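You operate a simulated robot arm through the tools that you are given. There is no shell and no other tool.

The job below is to be done with a simulated robot arm. You get a single attempt, and the scene is never put back.

## Task
Wipe the finger marks off the flat screen with cleaner on the cloth.
Fine: switch it off before you wipe; one pump on the pink cloth; put the cloth back, then switch on again. What is to be rubbed or washed off counts as gone when no trace of it is left.

The check looks at the end state, three seconds after you hand in, the way a careful person would. Anything else that was tipped, shoved, dropped, spilled or broken makes it a failure. Flat cloth is picked up by pressing the open fingertips on it (5 to 10 N) and closing them slowly along it; thin cloth reads only 2 to 8 mm in the jaws.

## Robot
A 6-joint arm with a two-finger gripper, fixed in place. Base frame: the origin is at the foot of the arm, x ahead of it, y to its left, z up. Readings come in m, rad, newtons and seconds.
Its first joint turns from -2.897 to 2.897 rad. Payload 3.43 kg.
The TCP is the grasp point between the finger pads, 0.02 m short of the fingertips. In the tool frame z runs along the fingers and y along their closing line. The gripper opens to 0.19 m. The gripper's body begins 0.248 m behind the TCP.
Orientation is that of the tool frame in the base frame, as a unit quaternion [x, y, z, w]. With the fingers straight down and closing along the base's y, the tool's x points along the base's -x, its y along +y and its z along -z.

## Interface
- The arm moves only by the tool step_arm. Its argument "deltas" is a list of rows, each a list of 7 numbers: the finger opening in m, from 0 to 0.19, then the shift along the base's x, y, z in m, then the turn, a rotation vector about the base's x, y, z in rad. In form: [[jaw, dx, dy, dz, ax, ay, az], ...]. A call has 1 to 20 rows; each row is the pose to reach, as a shift and turn from the pose commanded when the call began. A row lasts 0.2 s, in which the tool goes at most 0.05 m and 0.15 rad; a call with a longer step from one row to the next is refused whole, and so is a gripper value outside its range. Where a pose cannot be reached the arm comes as near as it can. A force on the tool above 50 N (or 10 N above the force at the start of the call, whichever is more), or a blocked arm, ends the call early, and 0.2 s more pass. Each finger travels about 0.153 m/s and halts on what it meets, pressing with about 30 N; the grip force reading is that of the motor and also rises with nothing between the fingers. The clock runs only during rows and for 0.2 s after the last one: add rows that repeat a pose to give the fingers time. It gives the time, the measured TCP pose, the force on the tool (base axes), the opening and the grip force at its end, in the units of the frame above (readings bear some noise), with the torque about the TCP (base axes, N m) and any sound that the robot's microphone picked up.
- Cameras (640 x 400 px; columns grow to the right, rows downward): "scene" is fixed at [0.2172, -0.4946, 1.4479]; the picture's right is [-0.62, -0.78, 0.00], its down [-0.74, 0.59, -0.33] and it looks along [0.26, -0.20, -0.95] (base axes); focal length 214 px, centre (320, 200). "wrist" rides on the gripper at [0.07, -0.008, -0.288] in the tool frame; the picture's right is [0.12, 0.99, 0.00], its down [-0.96, 0.12, -0.25] and it looks along [-0.24, 0.03, 0.97] (tool axes); focal length 261 px, centre (320, 200). There is no depth. A picture from a camera that has moved, and an enlarged one, comes with that camera's place and axes in the base frame and with its lens. The place of the scene camera against the robot may be out by one fixed shift of up to 0.012 m in any direction.
- camera(camera): a new picture of that camera. No time passes.
- move_column(by): slides the trunk up (or, below 0, down) by that many m; the arm rides with it, the base frame stays. It gives what a move gives, with no picture.
- close_up(camera, box): a new picture of the part [left, top, right, bottom] of that camera's present view, enlarged. No time passes.
- sign_off(): hands the job in; it is judged then, once.

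Places have to be worked out from the pictures, the camera data and where the tool is seen. Open the gripper and draw the arm clear of the work before you hand the job in, unless the task says otherwise.

The tools are called after ">>>" by a JSON object that holds its "name" and its "arguments". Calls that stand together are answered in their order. step_arm: Moves the arm, as the interface text tells. Its arguments: {"type":"object","properties":{"deltas":{"type":"array"}},"required":["deltas"]} The other tools are called the same way: move_column (by) slides the trunk up or down; camera (camera) takes a picture; close_up (camera, box) takes an enlarged picture of a part of a camera's view; sign_off () hands the job in.

At the start:

```text
time: 0.0
tool_pos: [0.6357, -0.3734, 1.1222]
tcp_rot: [0.0, 1.0, 0.001, 0.001]
force: [-0.1, 0.2, -0.6]
ft_torque: [0.01, 0.04, 0.02]
gripper_width: 0.1901
grip_force: 0.1
trunk travel left (down, up): [-0.275, 0.165]
```

scene: 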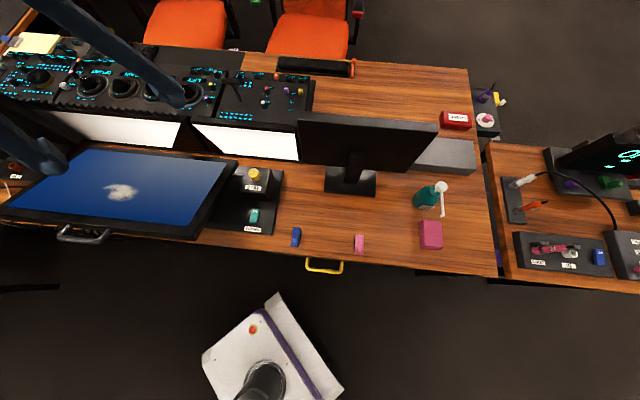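
wrist: 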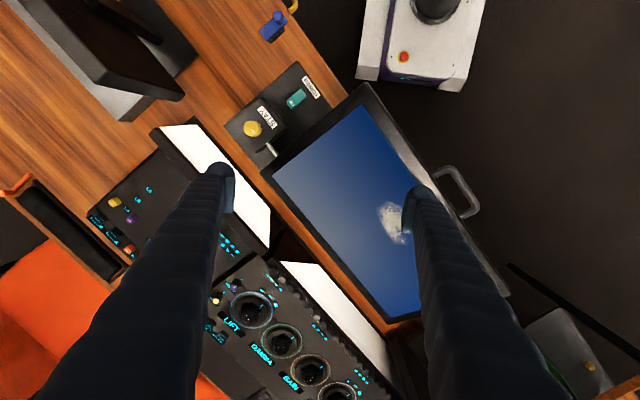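

I start by looking closer at the scene: flat screen at left, switches beside it, and cloth/bottle at right.

>>> {"name": "close_up", "arguments": {"camera": "scene", "box": [0, 130, 300, 260]}}

>>> {"name": "close_up", "arguments": {"camera": "scene", "box": [190, 150, 310, 250]}}

>>> {"name": "close_up", "arguments": {"camera": "scene", "box": [280, 150, 500, 290]}}

>>> {"name": "close_up", "arguments": {"camera": "wrist", "box": [220, 50, 460, 210]}}

>>> {"name": "close_up", "arguments": {"camera": "scene", "box": [480, 80, 640, 300]}}

```text
2.13 times, centred on (150, 195) of scene
camera zoom: at [0.2172, -0.4946, 1.4479], right [-0.62, -0.78, 0.0], down [-0.74, 0.59, -0.33], along [0.26, -0.2, -0.95], focal length 458 px, centre (683, 211)
```

zoom: 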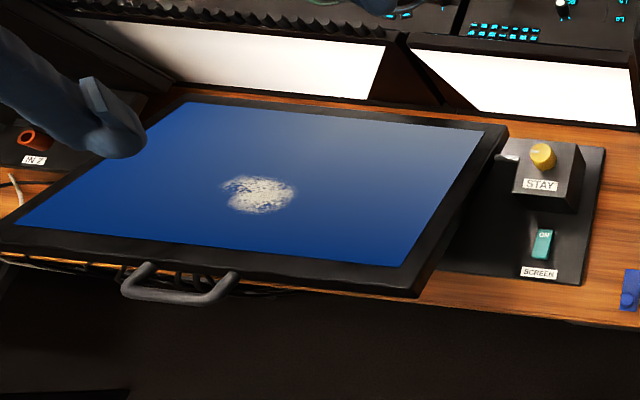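

```text
4.00 times, centred on (250, 200) of scene
camera zoom: at [0.2172, -0.4946, 1.4479], right [-0.62, -0.78, 0.0], down [-0.74, 0.59, -0.33], along [0.26, -0.2, -0.95], focal length 858 px, centre (600, 200)
```

zoom: 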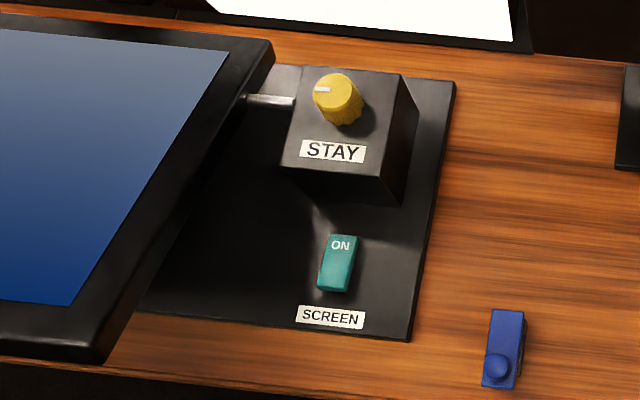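

```text
2.86 times, centred on (390, 220) of scene
camera zoom: at [0.2172, -0.4946, 1.4479], right [-0.62, -0.78, 0.0], down [-0.74, 0.59, -0.33], along [0.26, -0.2, -0.95], focal length 613 px, centre (120, 143)
```

zoom: 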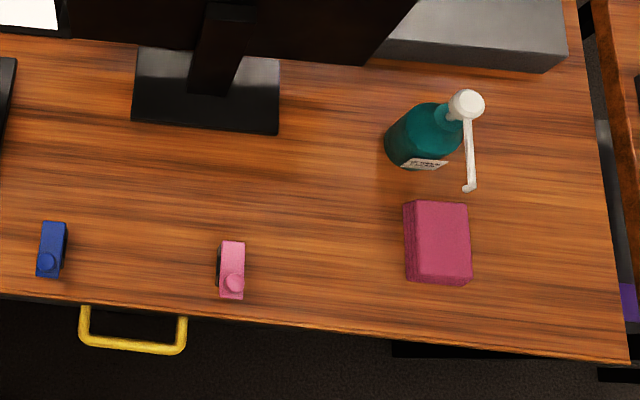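

```text
2.50 times, centred on (340, 130) of wrist
camera zoom: at [0.5673, -0.3819, 1.4105], right [-0.12, 0.99, 0.0], down [0.96, 0.12, 0.25], along [0.24, 0.03, -0.97], focal length 652 px, centre (270, 375)
```

zoom: 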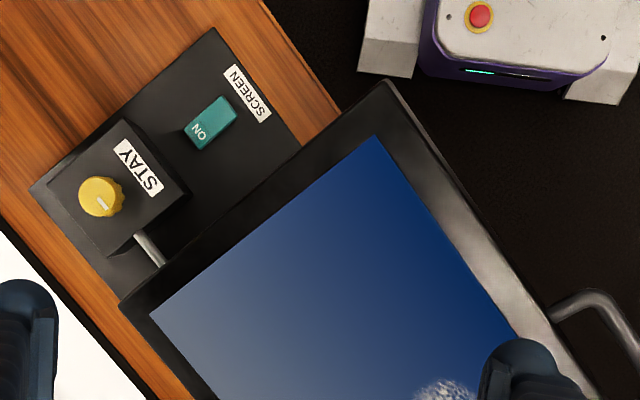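

```text
1.82 times, centred on (560, 190) of scene
camera zoom: at [0.2172, -0.4946, 1.4479], right [-0.62, -0.78, 0.0], down [-0.74, 0.59, -0.33], along [0.26, -0.2, -0.95], focal length 390 px, centre (-116, 218)
```

zoom: 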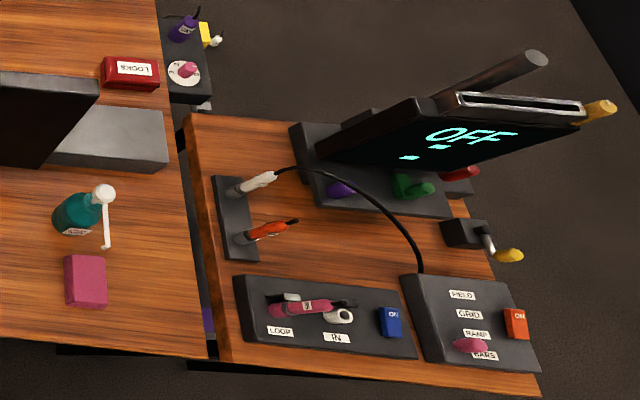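

The desk runs at 45° to the base (near edge ~0.563 m out), its top about z≈0.75; the pink pad is near (0.09,-0.85), the switch near (0.494,-0.443,0.766), and the smudge near (0.72,-0.205,0.90). I swing over, high, to look at the pink cloth and the pump bottle.

>>> {"name": "step_arm", "arguments": {"deltas": [[0.15, -0.0393, -0.0295, 0, 0, 0, -0.131], [0.1, -0.0786, -0.059, 0, 0, 0, -0.262], [0.08, -0.1179, -0.0885, 0, 0, 0, -0.393], [0.08, -0.1572, -0.118, 0, 0, 0, -0.524], [0.08, -0.1965, -0.1475, 0, 0, 0, -0.655], [0.08, -0.2358, -0.177, 0, 0, 0, -0.7854], [0.08, -0.2758, -0.1984, 0, 0, 0, -0.7854], [0.08, -0.3158, -0.2198, 0, 0, 0, -0.7854], [0.08, -0.3558, -0.2412, 0, 0, 0, -0.7854], [0.08, -0.3958, -0.2626, 0, 0, 0, -0.7854], [0.08, -0.4358, -0.284, 0, 0, 0, -0.7854], [0.08, -0.4758, -0.3054, 0, 0, 0, -0.7854], [0.08, -0.5158, -0.3268, 0, 0, 0, -0.7854], [0.08, -0.5158, -0.3268, 0, 0, 0, -0.7854]]}}

>>> {"name": "camera", "arguments": {"camera": "wrist"}}

>>> {"name": "camera", "arguments": {"camera": "scene"}}

```text
time: 3.0
tool_pos: [0.1203, -0.6994, 1.123]
tcp_rot: [0.382, 0.924, 0.0, 0.0]
force: [0.4, -1.0, -0.2]
ft_torque: [0.06, 0.05, -0.03]
gripper_width: 0.0801
grip_force: 0.0
trunk travel left (down, up): [-0.275, 0.165]
```

```text
taken
camera wrist: at [0.0655, -0.6564, 1.4107], right [0.62, 0.79, 0.0], down [0.76, -0.6, 0.25], along [0.19, -0.15, -0.97], focal length 261 px, centre (320, 200)
```

wrist: 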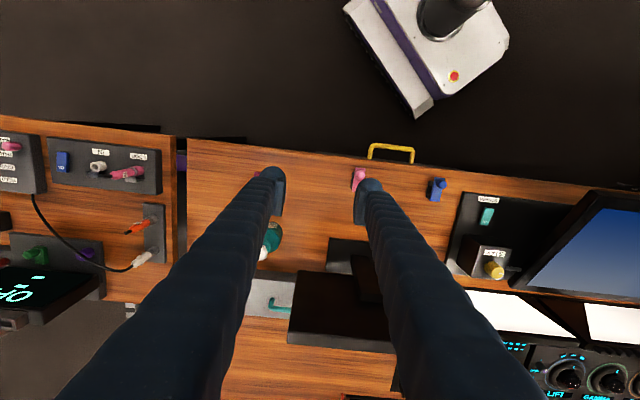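

```text
taken
```

scene: 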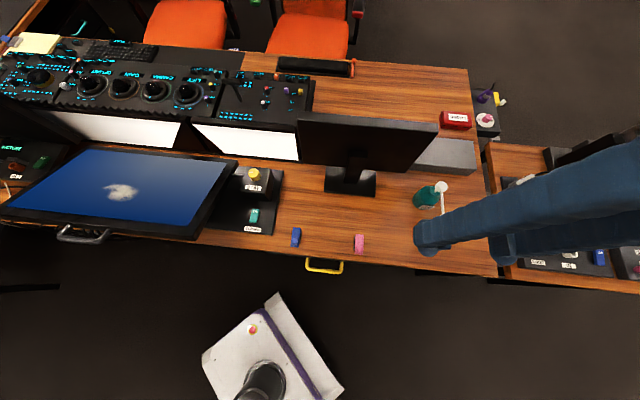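

The pink pad is hidden behind the finger. I shift about 0.12 m along the desk edge and open the fingers so the pad shows between them.

>>> {"name": "step_arm", "arguments": {"deltas": [[0.11, -0.03, -0.03, 0, 0, 0, 0], [0.14, -0.06, -0.06, 0, 0, 0, 0], [0.17, -0.09, -0.09, 0, 0, 0, 0], [0.19, -0.09, -0.09, 0, 0, 0, 0], [0.19, -0.09, -0.09, 0, 0, 0, 0]]}}

>>> {"name": "camera", "arguments": {"camera": "wrist"}}

>>> {"name": "close_up", "arguments": {"camera": "wrist", "box": [240, 120, 440, 270]}}

```text
time: 4.2
tool_pos: [0.0287, -0.7893, 1.1247]
tcp_rot: [0.384, 0.924, 0.0, 0.001]
force: [-0.5, -0.1, -0.6]
ft_torque: [-0.06, -0.01, -0.01]
gripper_width: 0.1897
grip_force: 0.0
trunk travel left (down, up): [-0.275, 0.165]
```

```text
taken
camera wrist: at [-0.0256, -0.7454, 1.4119], right [0.62, 0.79, 0.0], down [0.76, -0.6, 0.25], along [0.19, -0.15, -0.97], focal length 261 px, centre (320, 200)
```

wrist: 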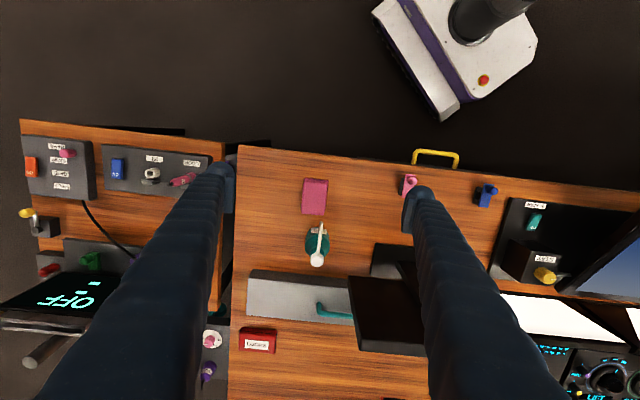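

```text
2.67 times, centred on (340, 195) of wrist
camera zoom: at [-0.0256, -0.7454, 1.4119], right [0.62, 0.79, 0.0], down [0.76, -0.6, 0.25], along [0.19, -0.15, -0.97], focal length 695 px, centre (267, 213)
```

zoom: 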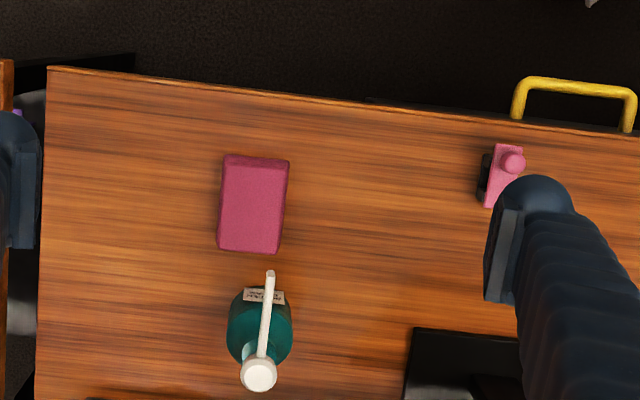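

The pad is a folded cloth ~0.065×0.092 m, centred near (0.089,-0.852), and the pump's nozzle tip (0.125,-0.861, z≈0.857) seems to hang over its far edge. I move the camera straight above the nozzle to check that overlap.

>>> {"name": "step_arm", "arguments": {"deltas": [[0.19, 0.035, -0.027, -0.01, 0, 0, 0], [0.19, 0.07, -0.054, -0.02, 0, 0, 0], [0.19, 0.105, -0.081, -0.03, 0, 0, 0], [0.19, 0.15, -0.1, -0.04, 0, 0, 0], [0.19, 0.15, -0.115, -0.04, 0, 0, 0]]}}

>>> {"name": "camera", "arguments": {"camera": "wrist"}}

>>> {"name": "close_up", "arguments": {"camera": "wrist", "box": [270, 80, 390, 155]}}

```text
time: 5.4
tool_pos: [0.1783, -0.9051, 1.0841]
tcp_rot: [0.383, 0.924, 0.0, 0.0]
force: [-0.6, -0.5, -0.2]
ft_torque: [0.02, -0.09, -0.04]
gripper_width: 0.19
grip_force: 0.0
trunk travel left (down, up): [-0.275, 0.165]
```

```text
taken
camera wrist: at [0.124, -0.8611, 1.3716], right [0.62, 0.79, 0.0], down [0.76, -0.6, 0.25], along [0.19, -0.15, -0.97], focal length 261 px, centre (320, 200)
```

wrist: 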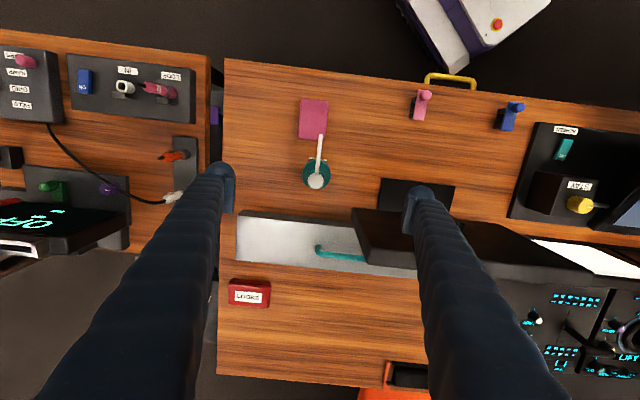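

```text
5.33 times, centred on (330, 118) of wrist
camera zoom: at [0.124, -0.8611, 1.3716], right [0.62, 0.79, 0.0], down [0.76, -0.6, 0.25], along [0.19, -0.15, -0.97], focal length 1390 px, centre (267, 640)
```

zoom: 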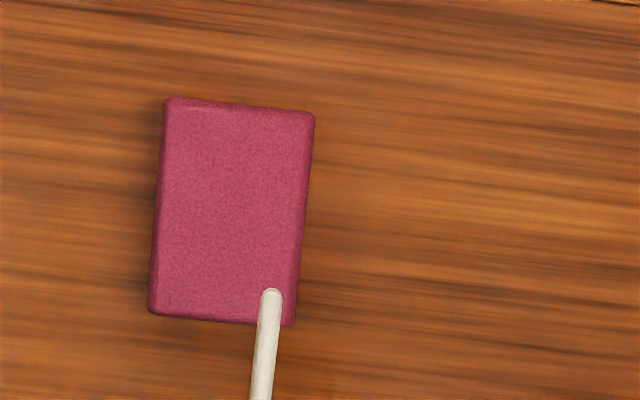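

The nozzle tip sits at the camera's nadir point and is over the pad, ~10-12 mm inside its edges, so the cloth can stay where it is for the pump. I take one closer look at the pump head, then go for the screen switch.

>>> {"name": "close_up", "arguments": {"camera": "wrist", "box": [270, 120, 370, 200]}}

>>> {"name": "close_up", "arguments": {"camera": "wrist", "box": [400, 70, 640, 230]}}

>>> {"name": "close_up", "arguments": {"camera": "scene", "box": [230, 160, 290, 250]}}

```text
5.00 times, centred on (320, 160) of wrist
camera zoom: at [0.124, -0.8611, 1.3716], right [0.62, 0.79, 0.0], down [0.76, -0.6, 0.25], along [0.19, -0.15, -0.97], focal length 1303 px, centre (320, 400)
```

zoom: 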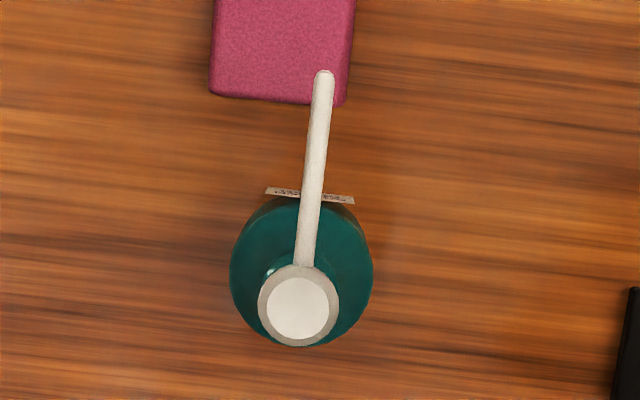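

```text
2.50 times, centred on (520, 150) of wrist
camera zoom: at [0.124, -0.8611, 1.3716], right [0.62, 0.79, 0.0], down [0.76, -0.6, 0.25], along [0.19, -0.15, -0.97], focal length 652 px, centre (-180, 325)
```

zoom: 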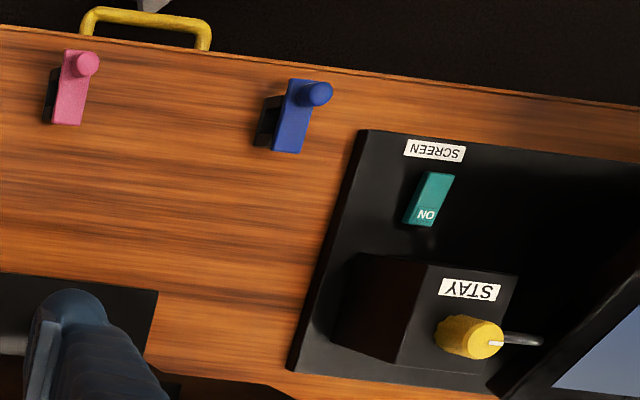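

```text
4.44 times, centred on (260, 205) of scene
camera zoom: at [0.2172, -0.4946, 1.4479], right [-0.62, -0.78, 0.0], down [-0.74, 0.59, -0.33], along [0.26, -0.2, -0.95], focal length 953 px, centre (587, 178)
```

zoom: 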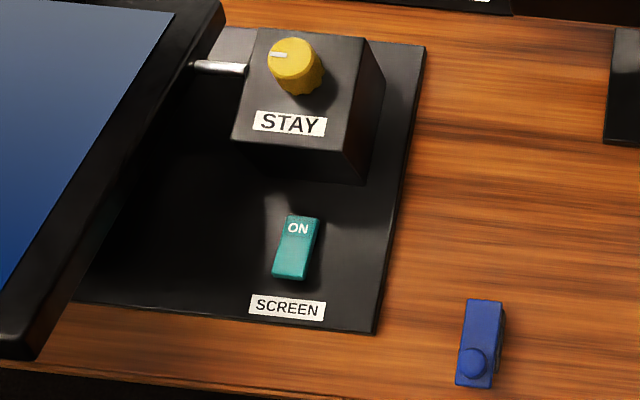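

I retreat toward the base side and travel along the desk to above the SCREEN switch, closing the fingers on the way, for a near look at the rocker.

>>> {"name": "step_arm", "arguments": {"deltas": [[0.16, -0.028, 0.028, 0, 0, 0, 0], [0.13, -0.057, 0.057, 0, 0, 0, 0], [0.1, -0.085, 0.085, 0, 0, 0, 0], [0.07, -0.0527, 0.1173, 0, 0, 0, 0], [0.04, -0.0204, 0.1496, 0, 0, 0, 0], [0.02, 0.0119, 0.1819, 0, 0, 0, 0], [0.0, 0.0442, 0.2142, 0, 0, 0, 0], [0.0, 0.0765, 0.2465, 0, 0, 0, 0], [0.0, 0.1088, 0.2788, 0, 0, 0, 0], [0.0, 0.1411, 0.3111, 0, 0, 0, 0], [0.0, 0.1734, 0.3434, 0, 0, 0, 0], [0.0, 0.2057, 0.3757, 0, 0, 0, 0], [0.0, 0.238, 0.408, 0, 0, 0, 0], [0.0, 0.2703, 0.4403, 0, 0, 0, 0], [0.0, 0.3026, 0.4726, 0, 0, 0, 0], [0.0, 0.31, 0.465, -0.04, 0, 0, 0], [0.0, 0.3225, 0.4525, -0.08, 0, 0, 0], [0.0, 0.34, 0.435, -0.08, 0, 0, 0]]}}

>>> {"name": "camera", "arguments": {"camera": "wrist"}}

>>> {"name": "close_up", "arguments": {"camera": "wrist", "box": [250, 90, 390, 200]}}

>>> {"name": "camera", "arguments": {"camera": "scene"}}

```text
time: 9.2
tool_pos: [0.5203, -0.4708, 1.0028]
tcp_rot: [0.383, 0.924, 0.0, 0.0]
force: [-0.7, 0.0, 0.2]
ft_torque: [-0.03, -0.01, -0.01]
gripper_width: 0.0
grip_force: 30.4
trunk travel left (down, up): [-0.275, 0.165]
```

```text
taken
camera wrist: at [0.4662, -0.4267, 1.291], right [0.62, 0.79, 0.0], down [0.76, -0.6, 0.25], along [0.19, -0.15, -0.97], focal length 261 px, centre (320, 200)
```

wrist: 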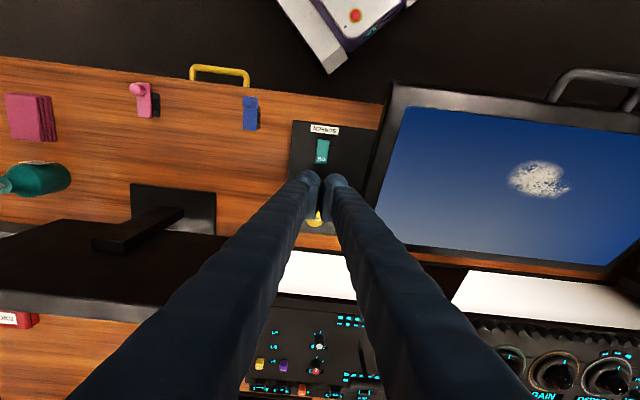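

```text
3.64 times, centred on (320, 145) of wrist
camera zoom: at [0.4662, -0.4267, 1.291], right [0.62, 0.79, 0.0], down [0.76, -0.6, 0.25], along [0.19, -0.15, -0.97], focal length 948 px, centre (320, 400)
```

zoom: 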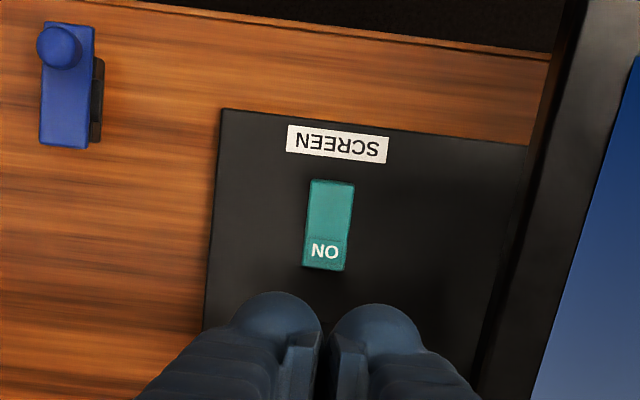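

```text
taken
```

scene: 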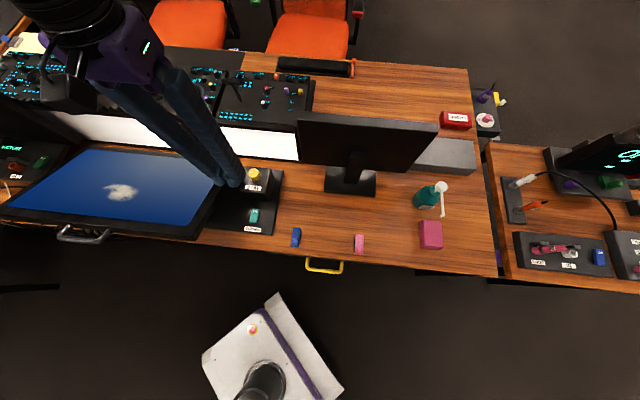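

The rocker centre is (0.4945,-0.4434), with ON marked at its far end. To press the near (OFF) end I put the closed fingertips over its near edge and come down to just above it.

>>> {"name": "step_arm", "arguments": {"deltas": [[0.0, -0.023, 0.024, -0.02, 0, 0, 0], [0.0, -0.0463, 0.0478, -0.05, 0, 0, 0], [0.0, -0.0463, 0.0478, -0.1, 0, 0, 0], [0.0, -0.0463, 0.0478, -0.15, 0, 0, 0], [0.0, -0.0463, 0.0478, -0.185, 0, 0, 0], [0.0, -0.0463, 0.0478, -0.185, 0, 0, 0]]}}

>>> {"name": "close_up", "arguments": {"camera": "wrist", "box": [240, 100, 400, 220]}}

>>> {"name": "close_up", "arguments": {"camera": "scene", "box": [190, 150, 310, 250]}}

```text
time: 10.6
tool_pos: [0.4738, -0.4229, 0.818]
tcp_rot: [0.383, 0.924, 0.0, 0.0]
force: [-0.5, 0.4, -0.3]
ft_torque: [0.02, 0.0, -0.02]
gripper_width: 0.0
grip_force: 30.1
trunk travel left (down, up): [-0.275, 0.165]
```

```text
3.33 times, centred on (320, 160) of wrist
camera zoom: at [0.4196, -0.3792, 1.1061], right [0.62, 0.79, 0.0], down [0.76, -0.6, 0.25], along [0.19, -0.15, -0.97], focal length 869 px, centre (320, 333)
```

zoom: 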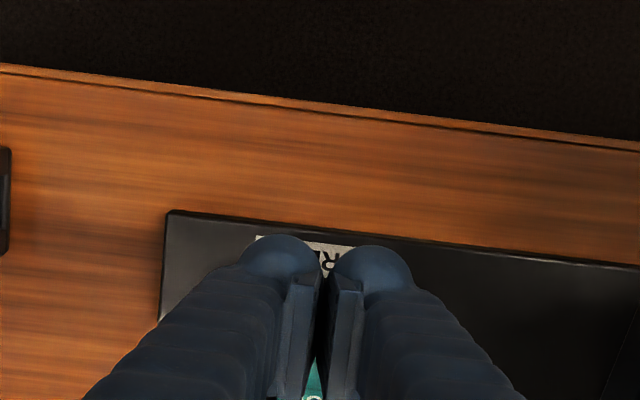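

```text
4.00 times, centred on (250, 200) of scene
camera zoom: at [0.2172, -0.4946, 1.4479], right [-0.62, -0.78, 0.0], down [-0.74, 0.59, -0.33], along [0.26, -0.2, -0.95], focal length 858 px, centre (600, 200)
```

zoom: 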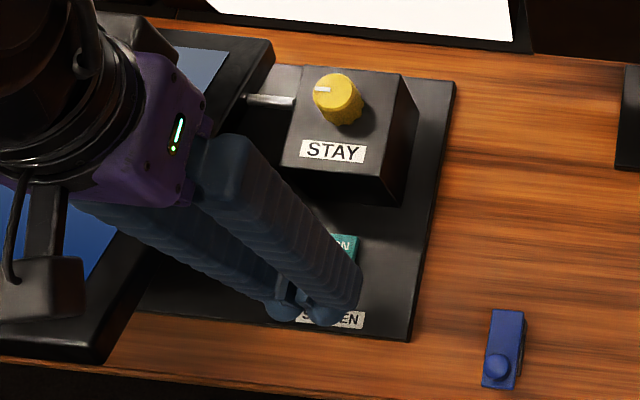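

The fingertips are over the label and the rocker's near half. I descend in small steps, watching the force.

>>> {"name": "step_arm", "arguments": {"deltas": [[0.0, 0, 0, -0.005, 0, 0, 0], [0.0, 0, 0, -0.01, 0, 0, 0], [0.0, 0, 0, -0.015, 0, 0, 0], [0.0, 0, 0, -0.019, 0, 0, 0]]}}

```text
time: 11.6
tool_pos: [0.4734, -0.4231, 0.7997]
tcp_rot: [0.383, 0.924, 0.0, -0.001]
force: [0.3, 0.9, -0.8]
ft_torque: [0.01, 0.01, 0.02]
gripper_width: 0.0
grip_force: 30.4
trunk travel left (down, up): [-0.275, 0.165]
```

No contact yet at tip z≈0.78; I keep going down in 3 mm rows.

>>> {"name": "step_arm", "arguments": {"deltas": [[0.0, 0, 0, -0.003, 0, 0, 0], [0.0, 0, 0, -0.006, 0, 0, 0], [0.0, 0, 0, -0.009, 0, 0, 0]]}}

>>> {"name": "close_up", "arguments": {"camera": "scene", "box": [190, 150, 310, 250]}}

```text
time: 12.4
tool_pos: [0.474, -0.423, 0.7903]
tcp_rot: [0.383, 0.924, 0.0, 0.0]
force: [0.5, 0.5, -0.5]
ft_torque: [0.0, 0.02, 0.03]
gripper_width: 0.0
grip_force: 34.2
trunk travel left (down, up): [-0.275, 0.165]
```

```text
4.00 times, centred on (250, 200) of scene
camera zoom: at [0.2172, -0.4946, 1.4479], right [-0.62, -0.78, 0.0], down [-0.74, 0.59, -0.33], along [0.26, -0.2, -0.95], focal length 858 px, centre (600, 200)
```

zoom: 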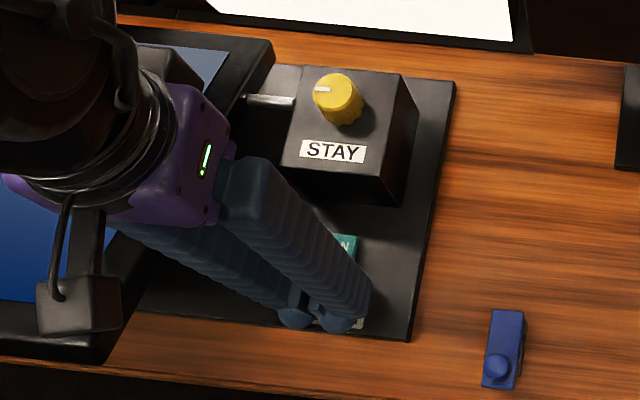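

Still free at tip z≈0.770. Continuing down.

>>> {"name": "step_arm", "arguments": {"deltas": [[0.0, 0, 0, -0.003, 0, 0, 0], [0.0, 0, 0, -0.006, 0, 0, 0]]}}

```text
time: 13.0
tool_pos: [0.4743, -0.4218, 0.7865]
tcp_rot: [0.382, 0.924, 0.0, 0.0]
force: [0.4, 3.9, 20.1]
ft_torque: [-0.1, -0.18, -0.01]
gripper_width: 0.0058
grip_force: 34.8
trunk travel left (down, up): [-0.275, 0.165]
```

Contact: 20 N up, and the jaws read 5.8 mm. I check the scene picture before pressing on.

>>> {"name": "close_up", "arguments": {"camera": "scene", "box": [210, 170, 290, 250]}}

>>> {"name": "close_up", "arguments": {"camera": "wrist", "box": [240, 100, 400, 220]}}

>>> {"name": "camera", "arguments": {"camera": "scene"}}

```text
5.00 times, centred on (250, 210) of scene
camera zoom: at [0.2172, -0.4946, 1.4479], right [-0.62, -0.78, 0.0], down [-0.74, 0.59, -0.33], along [0.26, -0.2, -0.95], focal length 1072 px, centre (670, 150)
```

zoom: 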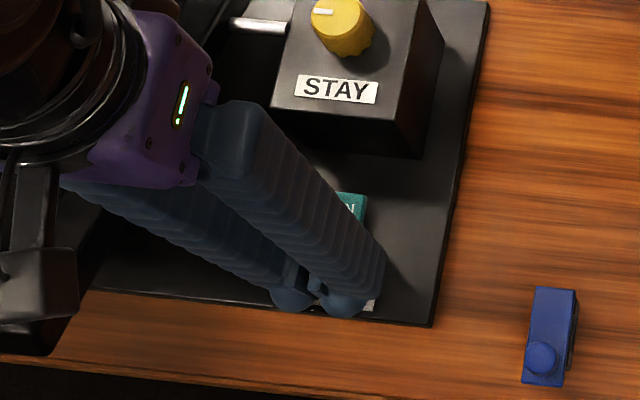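

```text
3.33 times, centred on (320, 160) of wrist
camera zoom: at [0.4192, -0.3786, 1.0734], right [0.62, 0.79, 0.0], down [0.76, -0.6, 0.25], along [0.2, -0.15, -0.97], focal length 869 px, centre (320, 333)
```

zoom: 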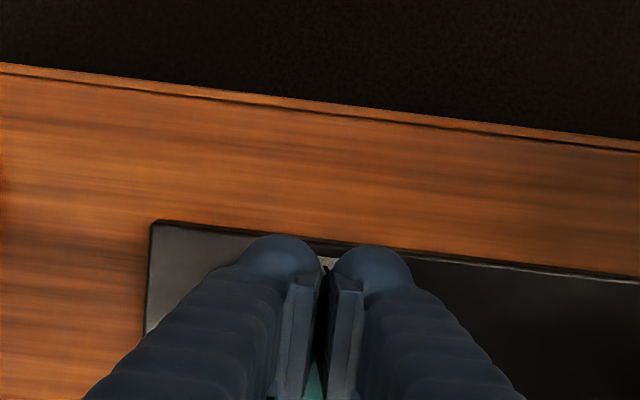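

```text
taken
```

scene: 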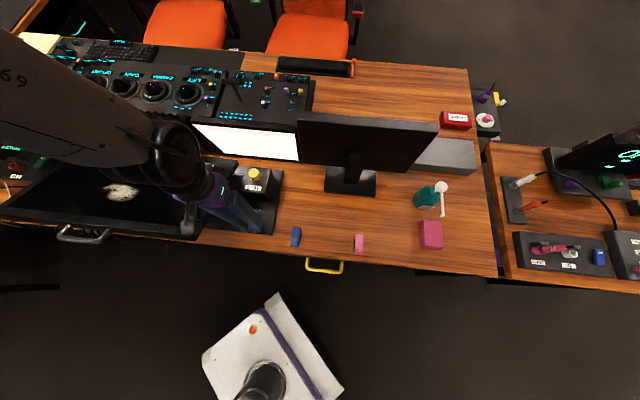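

The screen has gone dark — the rocker clicked to OFF. I lift straight up and confirm the state.

>>> {"name": "step_arm", "arguments": {"deltas": [[0.0, 0, 0, 0.02, 0, 0, 0], [0.0, 0, 0, 0.06, 0, 0, 0], [0.0, 0, 0, 0.11, 0, 0, 0], [0.0, 0, 0, 0.16, 0, 0, 0], [0.0, 0, 0, 0.21, 0, 0, 0], [0.0, 0, 0, 0.22, 0, 0, 0]]}}

>>> {"name": "camera", "arguments": {"camera": "wrist"}}

>>> {"name": "close_up", "arguments": {"camera": "wrist", "box": [250, 90, 390, 200]}}

>>> {"name": "close_up", "arguments": {"camera": "scene", "box": [0, 130, 300, 260]}}

```text
time: 14.4
tool_pos: [0.4736, -0.4214, 1.0043]
tcp_rot: [0.383, 0.924, 0.001, -0.001]
force: [0.3, -0.5, -0.2]
ft_torque: [-0.05, -0.01, 0.03]
gripper_width: 0.0
grip_force: 34.3
trunk travel left (down, up): [-0.275, 0.165]
```

```text
taken
camera wrist: at [0.4198, -0.3769, 1.2922], right [0.62, 0.79, 0.0], down [0.76, -0.6, 0.25], along [0.19, -0.15, -0.97], focal length 261 px, centre (320, 200)
```

wrist: 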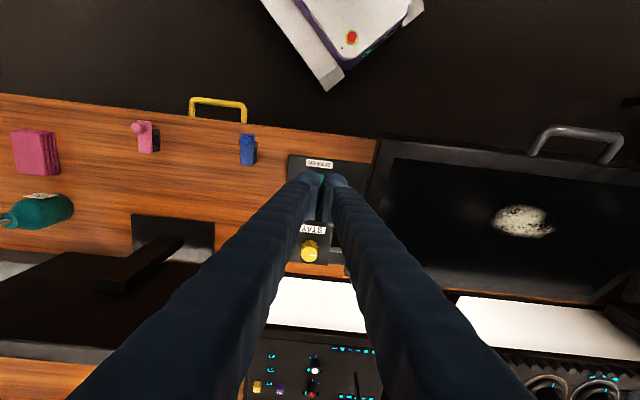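

```text
3.64 times, centred on (320, 145) of wrist
camera zoom: at [0.4198, -0.3769, 1.2922], right [0.62, 0.79, 0.0], down [0.76, -0.6, 0.25], along [0.19, -0.15, -0.97], focal length 948 px, centre (320, 400)
```

zoom: 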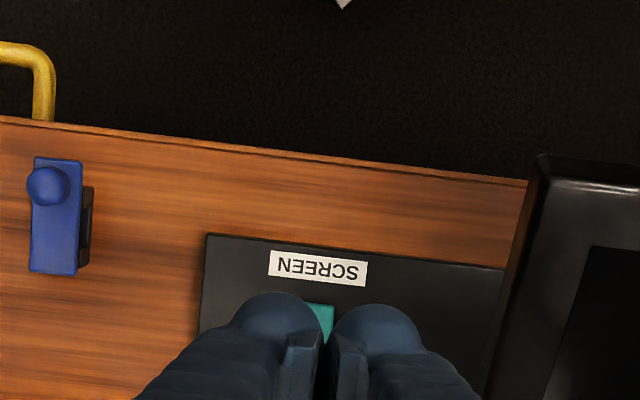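

```text
2.13 times, centred on (150, 195) of scene
camera zoom: at [0.2172, -0.4946, 1.4479], right [-0.62, -0.78, 0.0], down [-0.74, 0.59, -0.33], along [0.26, -0.2, -0.95], focal length 458 px, centre (683, 211)
```

zoom: 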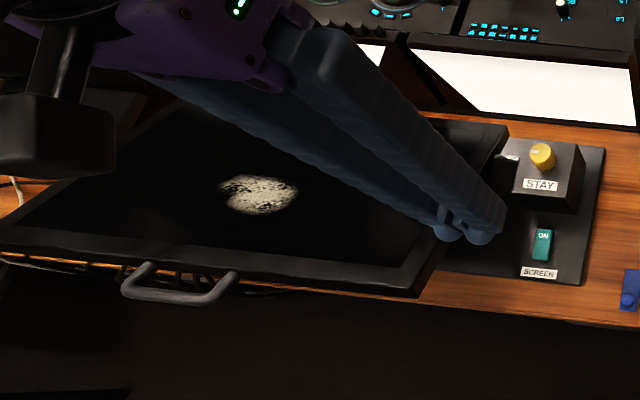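

The screen is off and its rocker in the other state. Before pumping I take views over the screen from two places to measure its tilt and height.

>>> {"name": "step_arm", "arguments": {"deltas": [[0.0, 0, 0, 0.05, 0, 0, 0], [0.0, 0, 0, 0.1, 0, 0, 0], [0.05, 0.03, 0.028, 0.12, 0, 0, 0], [0.1, 0.06, 0.056, 0.13, 0, 0, 0], [0.15, 0.09, 0.084, 0.13, 0, 0, 0], [0.19, 0.12, 0.112, 0.13, 0, 0, 0], [0.19, 0.15, 0.14, 0.13, 0, 0, 0], [0.19, 0.18, 0.168, 0.13, 0, 0, 0], [0.19, 0.21, 0.196, 0.13, 0, 0, 0], [0.19, 0.21, 0.196, 0.13, 0, 0, 0]]}}

>>> {"name": "camera", "arguments": {"camera": "wrist"}}

>>> {"name": "close_up", "arguments": {"camera": "wrist", "box": [140, 90, 460, 290]}}

```text
time: 16.6
tool_pos: [0.6831, -0.2272, 1.1344]
tcp_rot: [0.382, 0.924, 0.0, 0.0]
force: [-0.5, 0.6, 0.6]
ft_torque: [-0.06, -0.06, 0.0]
gripper_width: 0.1901
grip_force: 0.1
trunk travel left (down, up): [-0.275, 0.165]
```

```text
taken
camera wrist: at [0.6299, -0.1836, 1.4225], right [0.62, 0.79, 0.0], down [0.76, -0.6, 0.25], along [0.19, -0.15, -0.97], focal length 261 px, centre (320, 200)
```

wrist: 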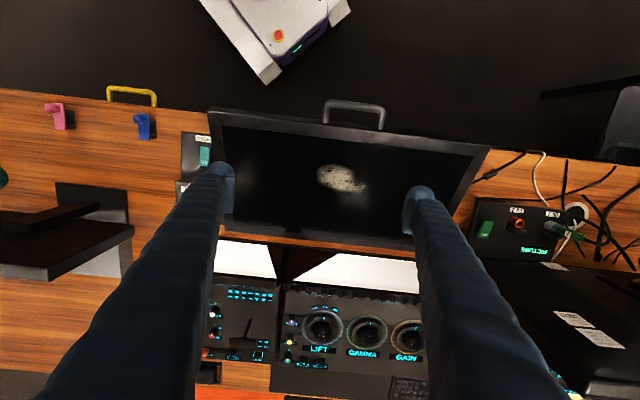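

```text
2.00 times, centred on (300, 190) of wrist
camera zoom: at [0.6299, -0.1836, 1.4225], right [0.62, 0.79, 0.0], down [0.76, -0.6, 0.25], along [0.19, -0.15, -0.97], focal length 521 px, centre (360, 220)
```

zoom: 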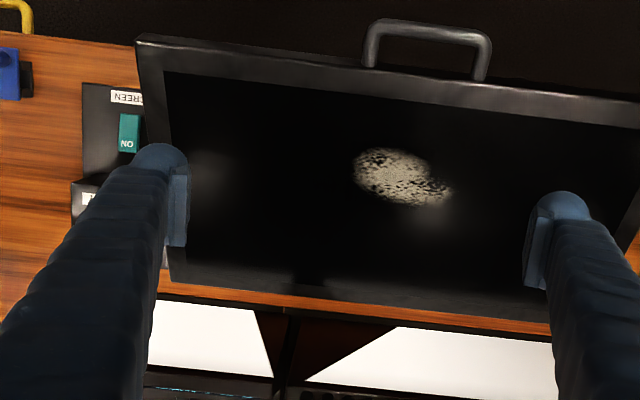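

The screen seems to slope down away from the robot (near edge z≈0.92, smudge z≈0.896). I take two offset views with closed fingers to measure the plane accurately.

>>> {"name": "step_arm", "arguments": {"deltas": [[0.14, -0.03, -0.03, 0, 0, 0, 0], [0.09, -0.06, -0.06, 0, 0, 0, 0], [0.04, -0.09, -0.09, 0, 0, 0, 0], [0.0, -0.12, -0.12, 0, 0, 0, 0], [0.0, -0.12, -0.12, 0, 0, 0, 0]]}}

>>> {"name": "close_up", "arguments": {"camera": "wrist", "box": [300, 80, 640, 290]}}

>>> {"name": "step_arm", "arguments": {"deltas": [[0.0, 0.03, 0.03, 0, 0, 0, 0], [0.0, 0.06, 0.06, 0, 0, 0, 0], [0.0, 0.09, 0.09, 0, 0, 0, 0], [0.0, 0.12, 0.12, 0, 0, 0, 0], [0.0, 0.15, 0.15, 0, 0, 0, 0], [0.0, 0.18, 0.18, 0, 0, 0, 0], [0.0, 0.21, 0.21, 0, 0, 0, 0], [0.0, 0.24, 0.24, 0, 0, 0, 0], [0.0, 0.26, 0.26, 0, 0, 0, 0], [0.0, 0.26, 0.26, 0, 0, 0, 0]]}}

>>> {"name": "close_up", "arguments": {"camera": "wrist", "box": [0, 80, 340, 290]}}

```text
time: 17.8
tool_pos: [0.5643, -0.3464, 1.1354]
tcp_rot: [0.381, 0.924, 0.0, -0.001]
force: [-0.1, -0.2, 0.1]
ft_torque: [0.02, 0.01, -0.01]
gripper_width: 0.0
grip_force: 29.6
trunk travel left (down, up): [-0.275, 0.165]
```

```text
1.88 times, centred on (470, 185) of wrist
camera zoom: at [0.5094, -0.3029, 1.4228], right [0.62, 0.79, 0.0], down [0.76, -0.6, 0.25], along [0.19, -0.15, -0.97], focal length 491 px, centre (38, 228)
```

zoom: 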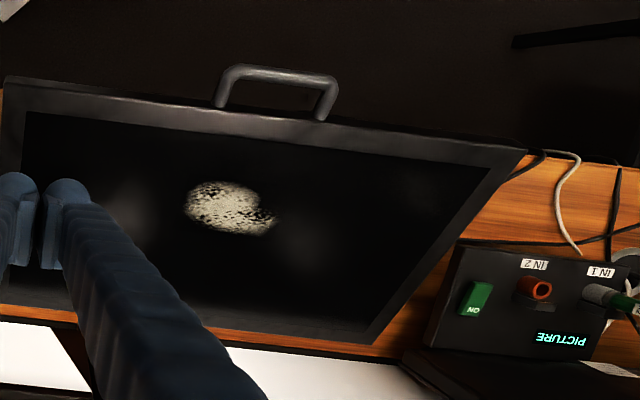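

```text
time: 20.0
tool_pos: [0.825, -0.0868, 1.1347]
tcp_rot: [0.383, 0.924, 0.0, 0.001]
force: [-0.3, -0.4, 0.5]
ft_torque: [-0.01, -0.02, -0.02]
gripper_width: 0.0
grip_force: 29.5
trunk travel left (down, up): [-0.275, 0.165]
```

```text
1.88 times, centred on (170, 185) of wrist
camera zoom: at [0.7708, -0.0429, 1.4222], right [0.62, 0.79, 0.0], down [0.76, -0.6, 0.25], along [0.19, -0.15, -0.97], focal length 491 px, centre (602, 228)
```

zoom: 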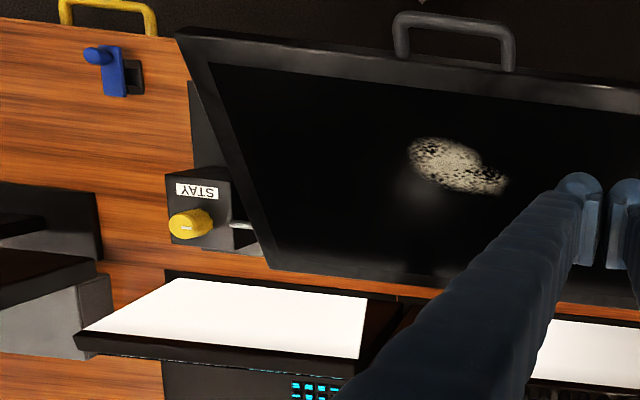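

The screen tilts ~18–20° (near edge z≈0.925, far edge z≈0.82), with the smudge at (0.725,-0.203,0.897). Next I return along the desk to the pump bottle.

>>> {"name": "step_arm", "arguments": {"deltas": [[0.0, -0.0325, -0.0325, 0, 0, 0, 0], [0.0, -0.065, -0.065, 0, 0, 0, 0], [0.0, -0.0975, -0.0975, 0, 0, 0, 0], [0.0, -0.13, -0.13, 0, 0, 0, 0], [0.0, -0.1625, -0.1625, 0, 0, 0, 0], [0.0, -0.195, -0.195, 0, 0, 0, 0], [0.0, -0.2275, -0.2275, 0, 0, 0, 0], [0.0, -0.26, -0.26, 0, 0, 0, 0], [0.0, -0.2925, -0.2925, 0, 0, 0, 0], [0.0, -0.325, -0.325, 0, 0, 0, 0], [0.0, -0.3575, -0.3575, 0, 0, 0, 0], [0.0, -0.39, -0.39, 0, 0, 0, 0], [0.0, -0.4225, -0.4225, 0, 0, 0, 0], [0.0, -0.455, -0.455, 0, 0, 0, 0], [0.0, -0.4875, -0.4875, 0, 0, 0, 0], [0.0, -0.52, -0.52, 0, 0, 0, 0], [0.0, -0.5525, -0.5525, 0, 0, 0, 0], [0.0, -0.585, -0.585, 0, 0, 0, 0], [0.0, -0.6175, -0.6175, 0, 0, 0, 0], [0.0, -0.65, -0.65, 0, 0, 0, 0]]}}

>>> {"name": "step_arm", "arguments": {"deltas": [[0.0, -0.03, -0.03, -0.01, 0, 0, 0], [0.0, -0.06, -0.06, -0.03, 0, 0, 0], [0.0, -0.086, -0.086, -0.06, 0, 0, 0], [0.0, -0.086, -0.086, -0.1, 0, 0, 0], [0.0, -0.086, -0.086, -0.1, 0, 0, 0]]}}

>>> {"name": "camera", "arguments": {"camera": "wrist"}}

>>> {"name": "close_up", "arguments": {"camera": "wrist", "box": [240, 130, 400, 230]}}

```text
time: 24.2
tool_pos: [0.1726, -0.7369, 1.1346]
tcp_rot: [0.382, 0.924, 0.0, 0.0]
force: [-0.8, 0.1, -0.4]
ft_torque: [0.0, -0.05, 0.0]
gripper_width: 0.0
grip_force: 29.8
trunk travel left (down, up): [-0.275, 0.165]
```

```text
time: 25.4
tool_pos: [0.0866, -0.8242, 1.0338]
tcp_rot: [0.383, 0.924, 0.001, 0.0]
force: [1.2, -0.2, -0.4]
ft_torque: [-0.03, -0.02, -0.01]
gripper_width: 0.0
grip_force: 30.1
trunk travel left (down, up): [-0.275, 0.165]
```

```text
taken
camera wrist: at [0.0329, -0.78, 1.322], right [0.62, 0.79, 0.0], down [0.76, -0.6, 0.25], along [0.19, -0.15, -0.97], focal length 261 px, centre (320, 200)
```

wrist: 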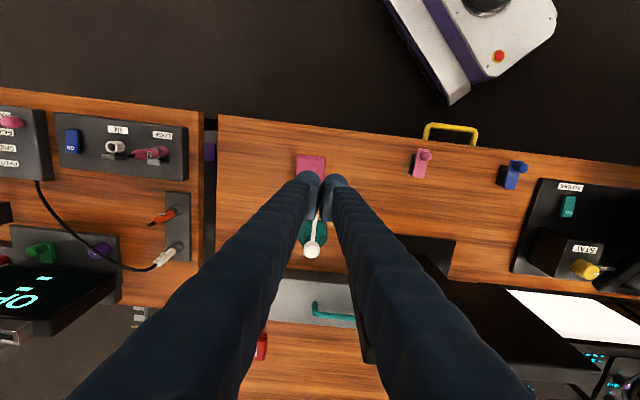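

```text
4.00 times, centred on (320, 180) of wrist
camera zoom: at [0.0329, -0.78, 1.322], right [0.62, 0.79, 0.0], down [0.76, -0.6, 0.25], along [0.19, -0.15, -0.97], focal length 1043 px, centre (320, 280)
```

zoom: 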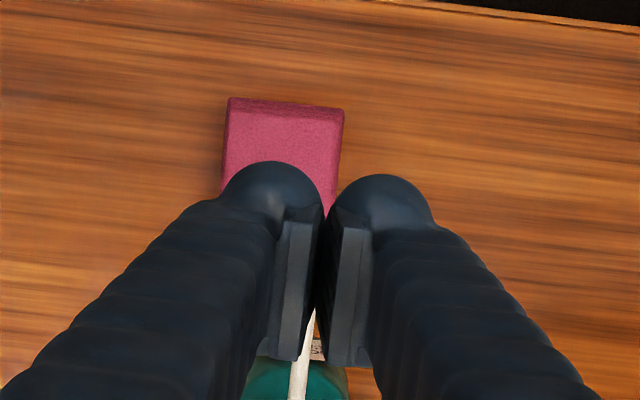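

The head top is at about (0.187,-0.922, 0.87). I move above it and come down to ~4 cm over it, then check alignment.

>>> {"name": "step_arm", "arguments": {"deltas": [[0.0, 0.034, -0.033, 0, 0, 0, 0], [0.0, 0.068, -0.066, 0, 0, 0, 0], [0.0, 0.103, -0.1, 0, 0, 0, 0], [0.0, 0.103, -0.1, -0.05, 0, 0, 0], [0.0, 0.103, -0.1, -0.1, 0, 0, 0], [0.0, 0.103, -0.1, -0.105, 0, 0, 0]]}}

>>> {"name": "camera", "arguments": {"camera": "wrist"}}

>>> {"name": "close_up", "arguments": {"camera": "scene", "box": [380, 140, 500, 260]}}

>>> {"name": "close_up", "arguments": {"camera": "wrist", "box": [260, 90, 380, 190]}}

```text
time: 26.8
tool_pos: [0.1898, -0.9224, 0.9276]
tcp_rot: [0.382, 0.924, 0.0, 0.0]
force: [-0.6, -0.8, -0.8]
ft_torque: [0.09, -0.01, 0.0]
gripper_width: 0.0001
grip_force: 30.1
trunk travel left (down, up): [-0.275, 0.165]
```

```text
taken
camera wrist: at [0.1356, -0.8786, 1.2156], right [0.62, 0.79, 0.0], down [0.76, -0.6, 0.25], along [0.19, -0.15, -0.97], focal length 261 px, centre (320, 200)
```

wrist: 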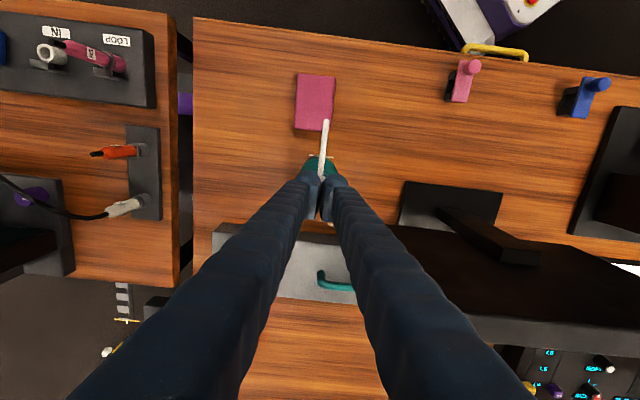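

```text
3.33 times, centred on (440, 200) of scene
camera zoom: at [0.2172, -0.4946, 1.4479], right [-0.62, -0.78, 0.0], down [-0.74, 0.59, -0.33], along [0.26, -0.2, -0.95], focal length 715 px, centre (-80, 200)
```

zoom: 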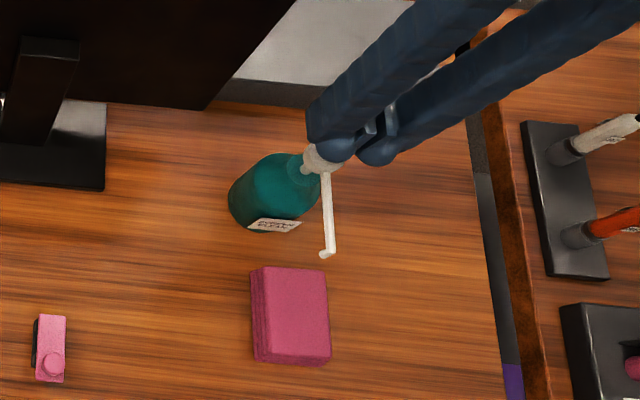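

```text
4.00 times, centred on (320, 140) of wrist
camera zoom: at [0.1356, -0.8786, 1.2156], right [0.62, 0.79, 0.0], down [0.76, -0.6, 0.25], along [0.19, -0.15, -0.97], focal length 1043 px, centre (320, 440)
```

zoom: 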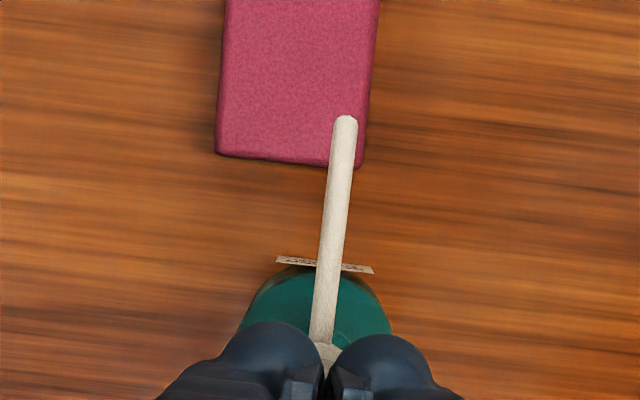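

The fingertips are aligned over the head. I press down steadily, watching the force.

>>> {"name": "step_arm", "arguments": {"deltas": [[0.0, 0, 0, -0.014, 0, 0, 0], [0.0, 0, 0, -0.026, 0, 0, 0], [0.0, 0, 0, -0.032, 0, 0, 0], [0.0, 0, 0, -0.036, 0, 0, 0], [0.0, 0, 0, -0.04, 0, 0, 0], [0.0, 0, 0, -0.043, 0, 0, 0]]}}

>>> {"name": "close_up", "arguments": {"camera": "scene", "box": [380, 140, 500, 260]}}

>>> {"name": "close_up", "arguments": {"camera": "wrist", "box": [260, 60, 380, 190]}}

```text
time: 28.2
tool_pos: [0.1907, -0.9226, 0.8888]
tcp_rot: [0.383, 0.924, -0.001, 0.002]
force: [1.5, -4.1, 11.2]
ft_torque: [-0.08, 0.04, -0.01]
gripper_width: 0.0058
grip_force: 34.5
trunk travel left (down, up): [-0.275, 0.165]
```

```text
3.33 times, centred on (440, 200) of scene
camera zoom: at [0.2172, -0.4946, 1.4479], right [-0.62, -0.78, 0.0], down [-0.74, 0.59, -0.33], along [0.26, -0.2, -0.95], focal length 715 px, centre (-80, 200)
```

zoom: 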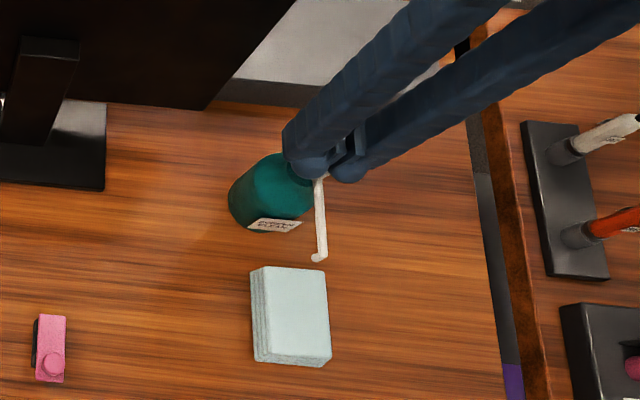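

```text
3.08 times, centred on (320, 125) of wrist
camera zoom: at [0.1362, -0.8784, 1.1754], right [0.62, 0.79, 0.0], down [0.76, -0.6, 0.25], along [0.19, -0.15, -0.97], focal length 802 px, centre (320, 431)
```

zoom: 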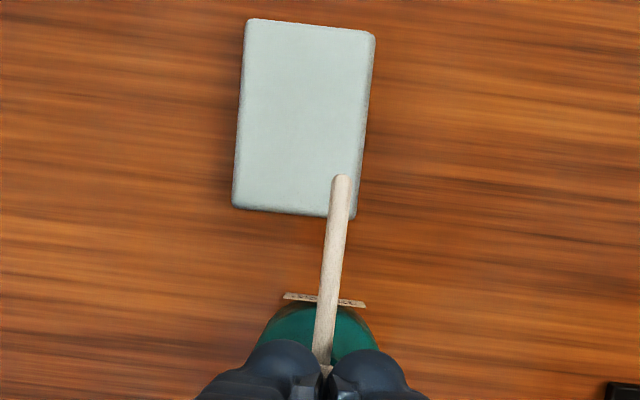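

The cloth changed colour — it has received the pump of cleaner. I lift straight up in one go and back off.

>>> {"name": "step_arm", "arguments": {"deltas": [[0.0, 0, 0, 0.03, 0, 0, 0], [0.0, 0, 0, 0.08, 0, 0, 0], [0.0, 0, 0, 0.13, 0, 0, 0], [0.0, -0.033, 0.033, 0.15, 0, 0, 0], [0.03, -0.066, 0.066, 0.15, 0, 0, 0], [0.06, -0.095, 0.095, 0.15, 0, 0, 0], [0.1, -0.105, 0.09, 0.15, 0, 0, 0], [0.14, -0.105, 0.09, 0.15, 0, 0, 0], [0.14, -0.105, 0.09, 0.15, 0, 0, 0]]}}

>>> {"name": "camera", "arguments": {"camera": "wrist"}}

>>> {"name": "close_up", "arguments": {"camera": "wrist", "box": [260, 110, 380, 230]}}

>>> {"name": "close_up", "arguments": {"camera": "scene", "box": [380, 140, 500, 260]}}

```text
refused: row 4 steps farther than a row can; nothing moved
```

```text
taken
camera wrist: at [0.1362, -0.8784, 1.1754], right [0.62, 0.79, 0.0], down [0.76, -0.6, 0.25], along [0.19, -0.15, -0.97], focal length 261 px, centre (320, 200)
```

wrist: 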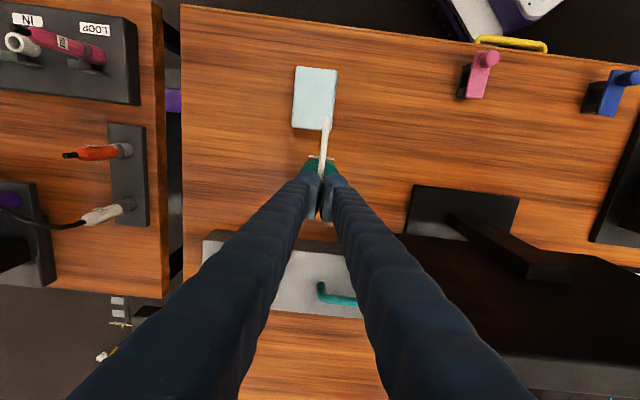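

```text
3.33 times, centred on (320, 170) of wrist
camera zoom: at [0.1362, -0.8784, 1.1754], right [0.62, 0.79, 0.0], down [0.76, -0.6, 0.25], along [0.19, -0.15, -0.97], focal length 869 px, centre (320, 300)
```

zoom: 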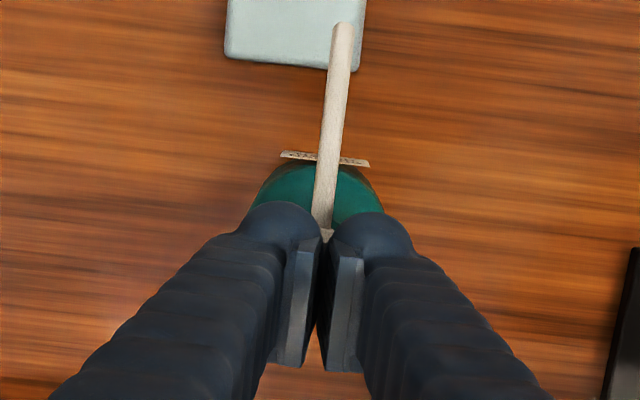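

```text
3.33 times, centred on (440, 200) of scene
camera zoom: at [0.2172, -0.4946, 1.4479], right [-0.62, -0.78, 0.0], down [-0.74, 0.59, -0.33], along [0.26, -0.2, -0.95], focal length 715 px, centre (-80, 200)
```

zoom: 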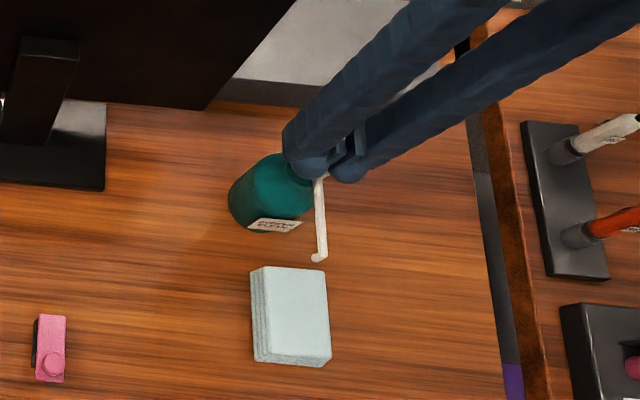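

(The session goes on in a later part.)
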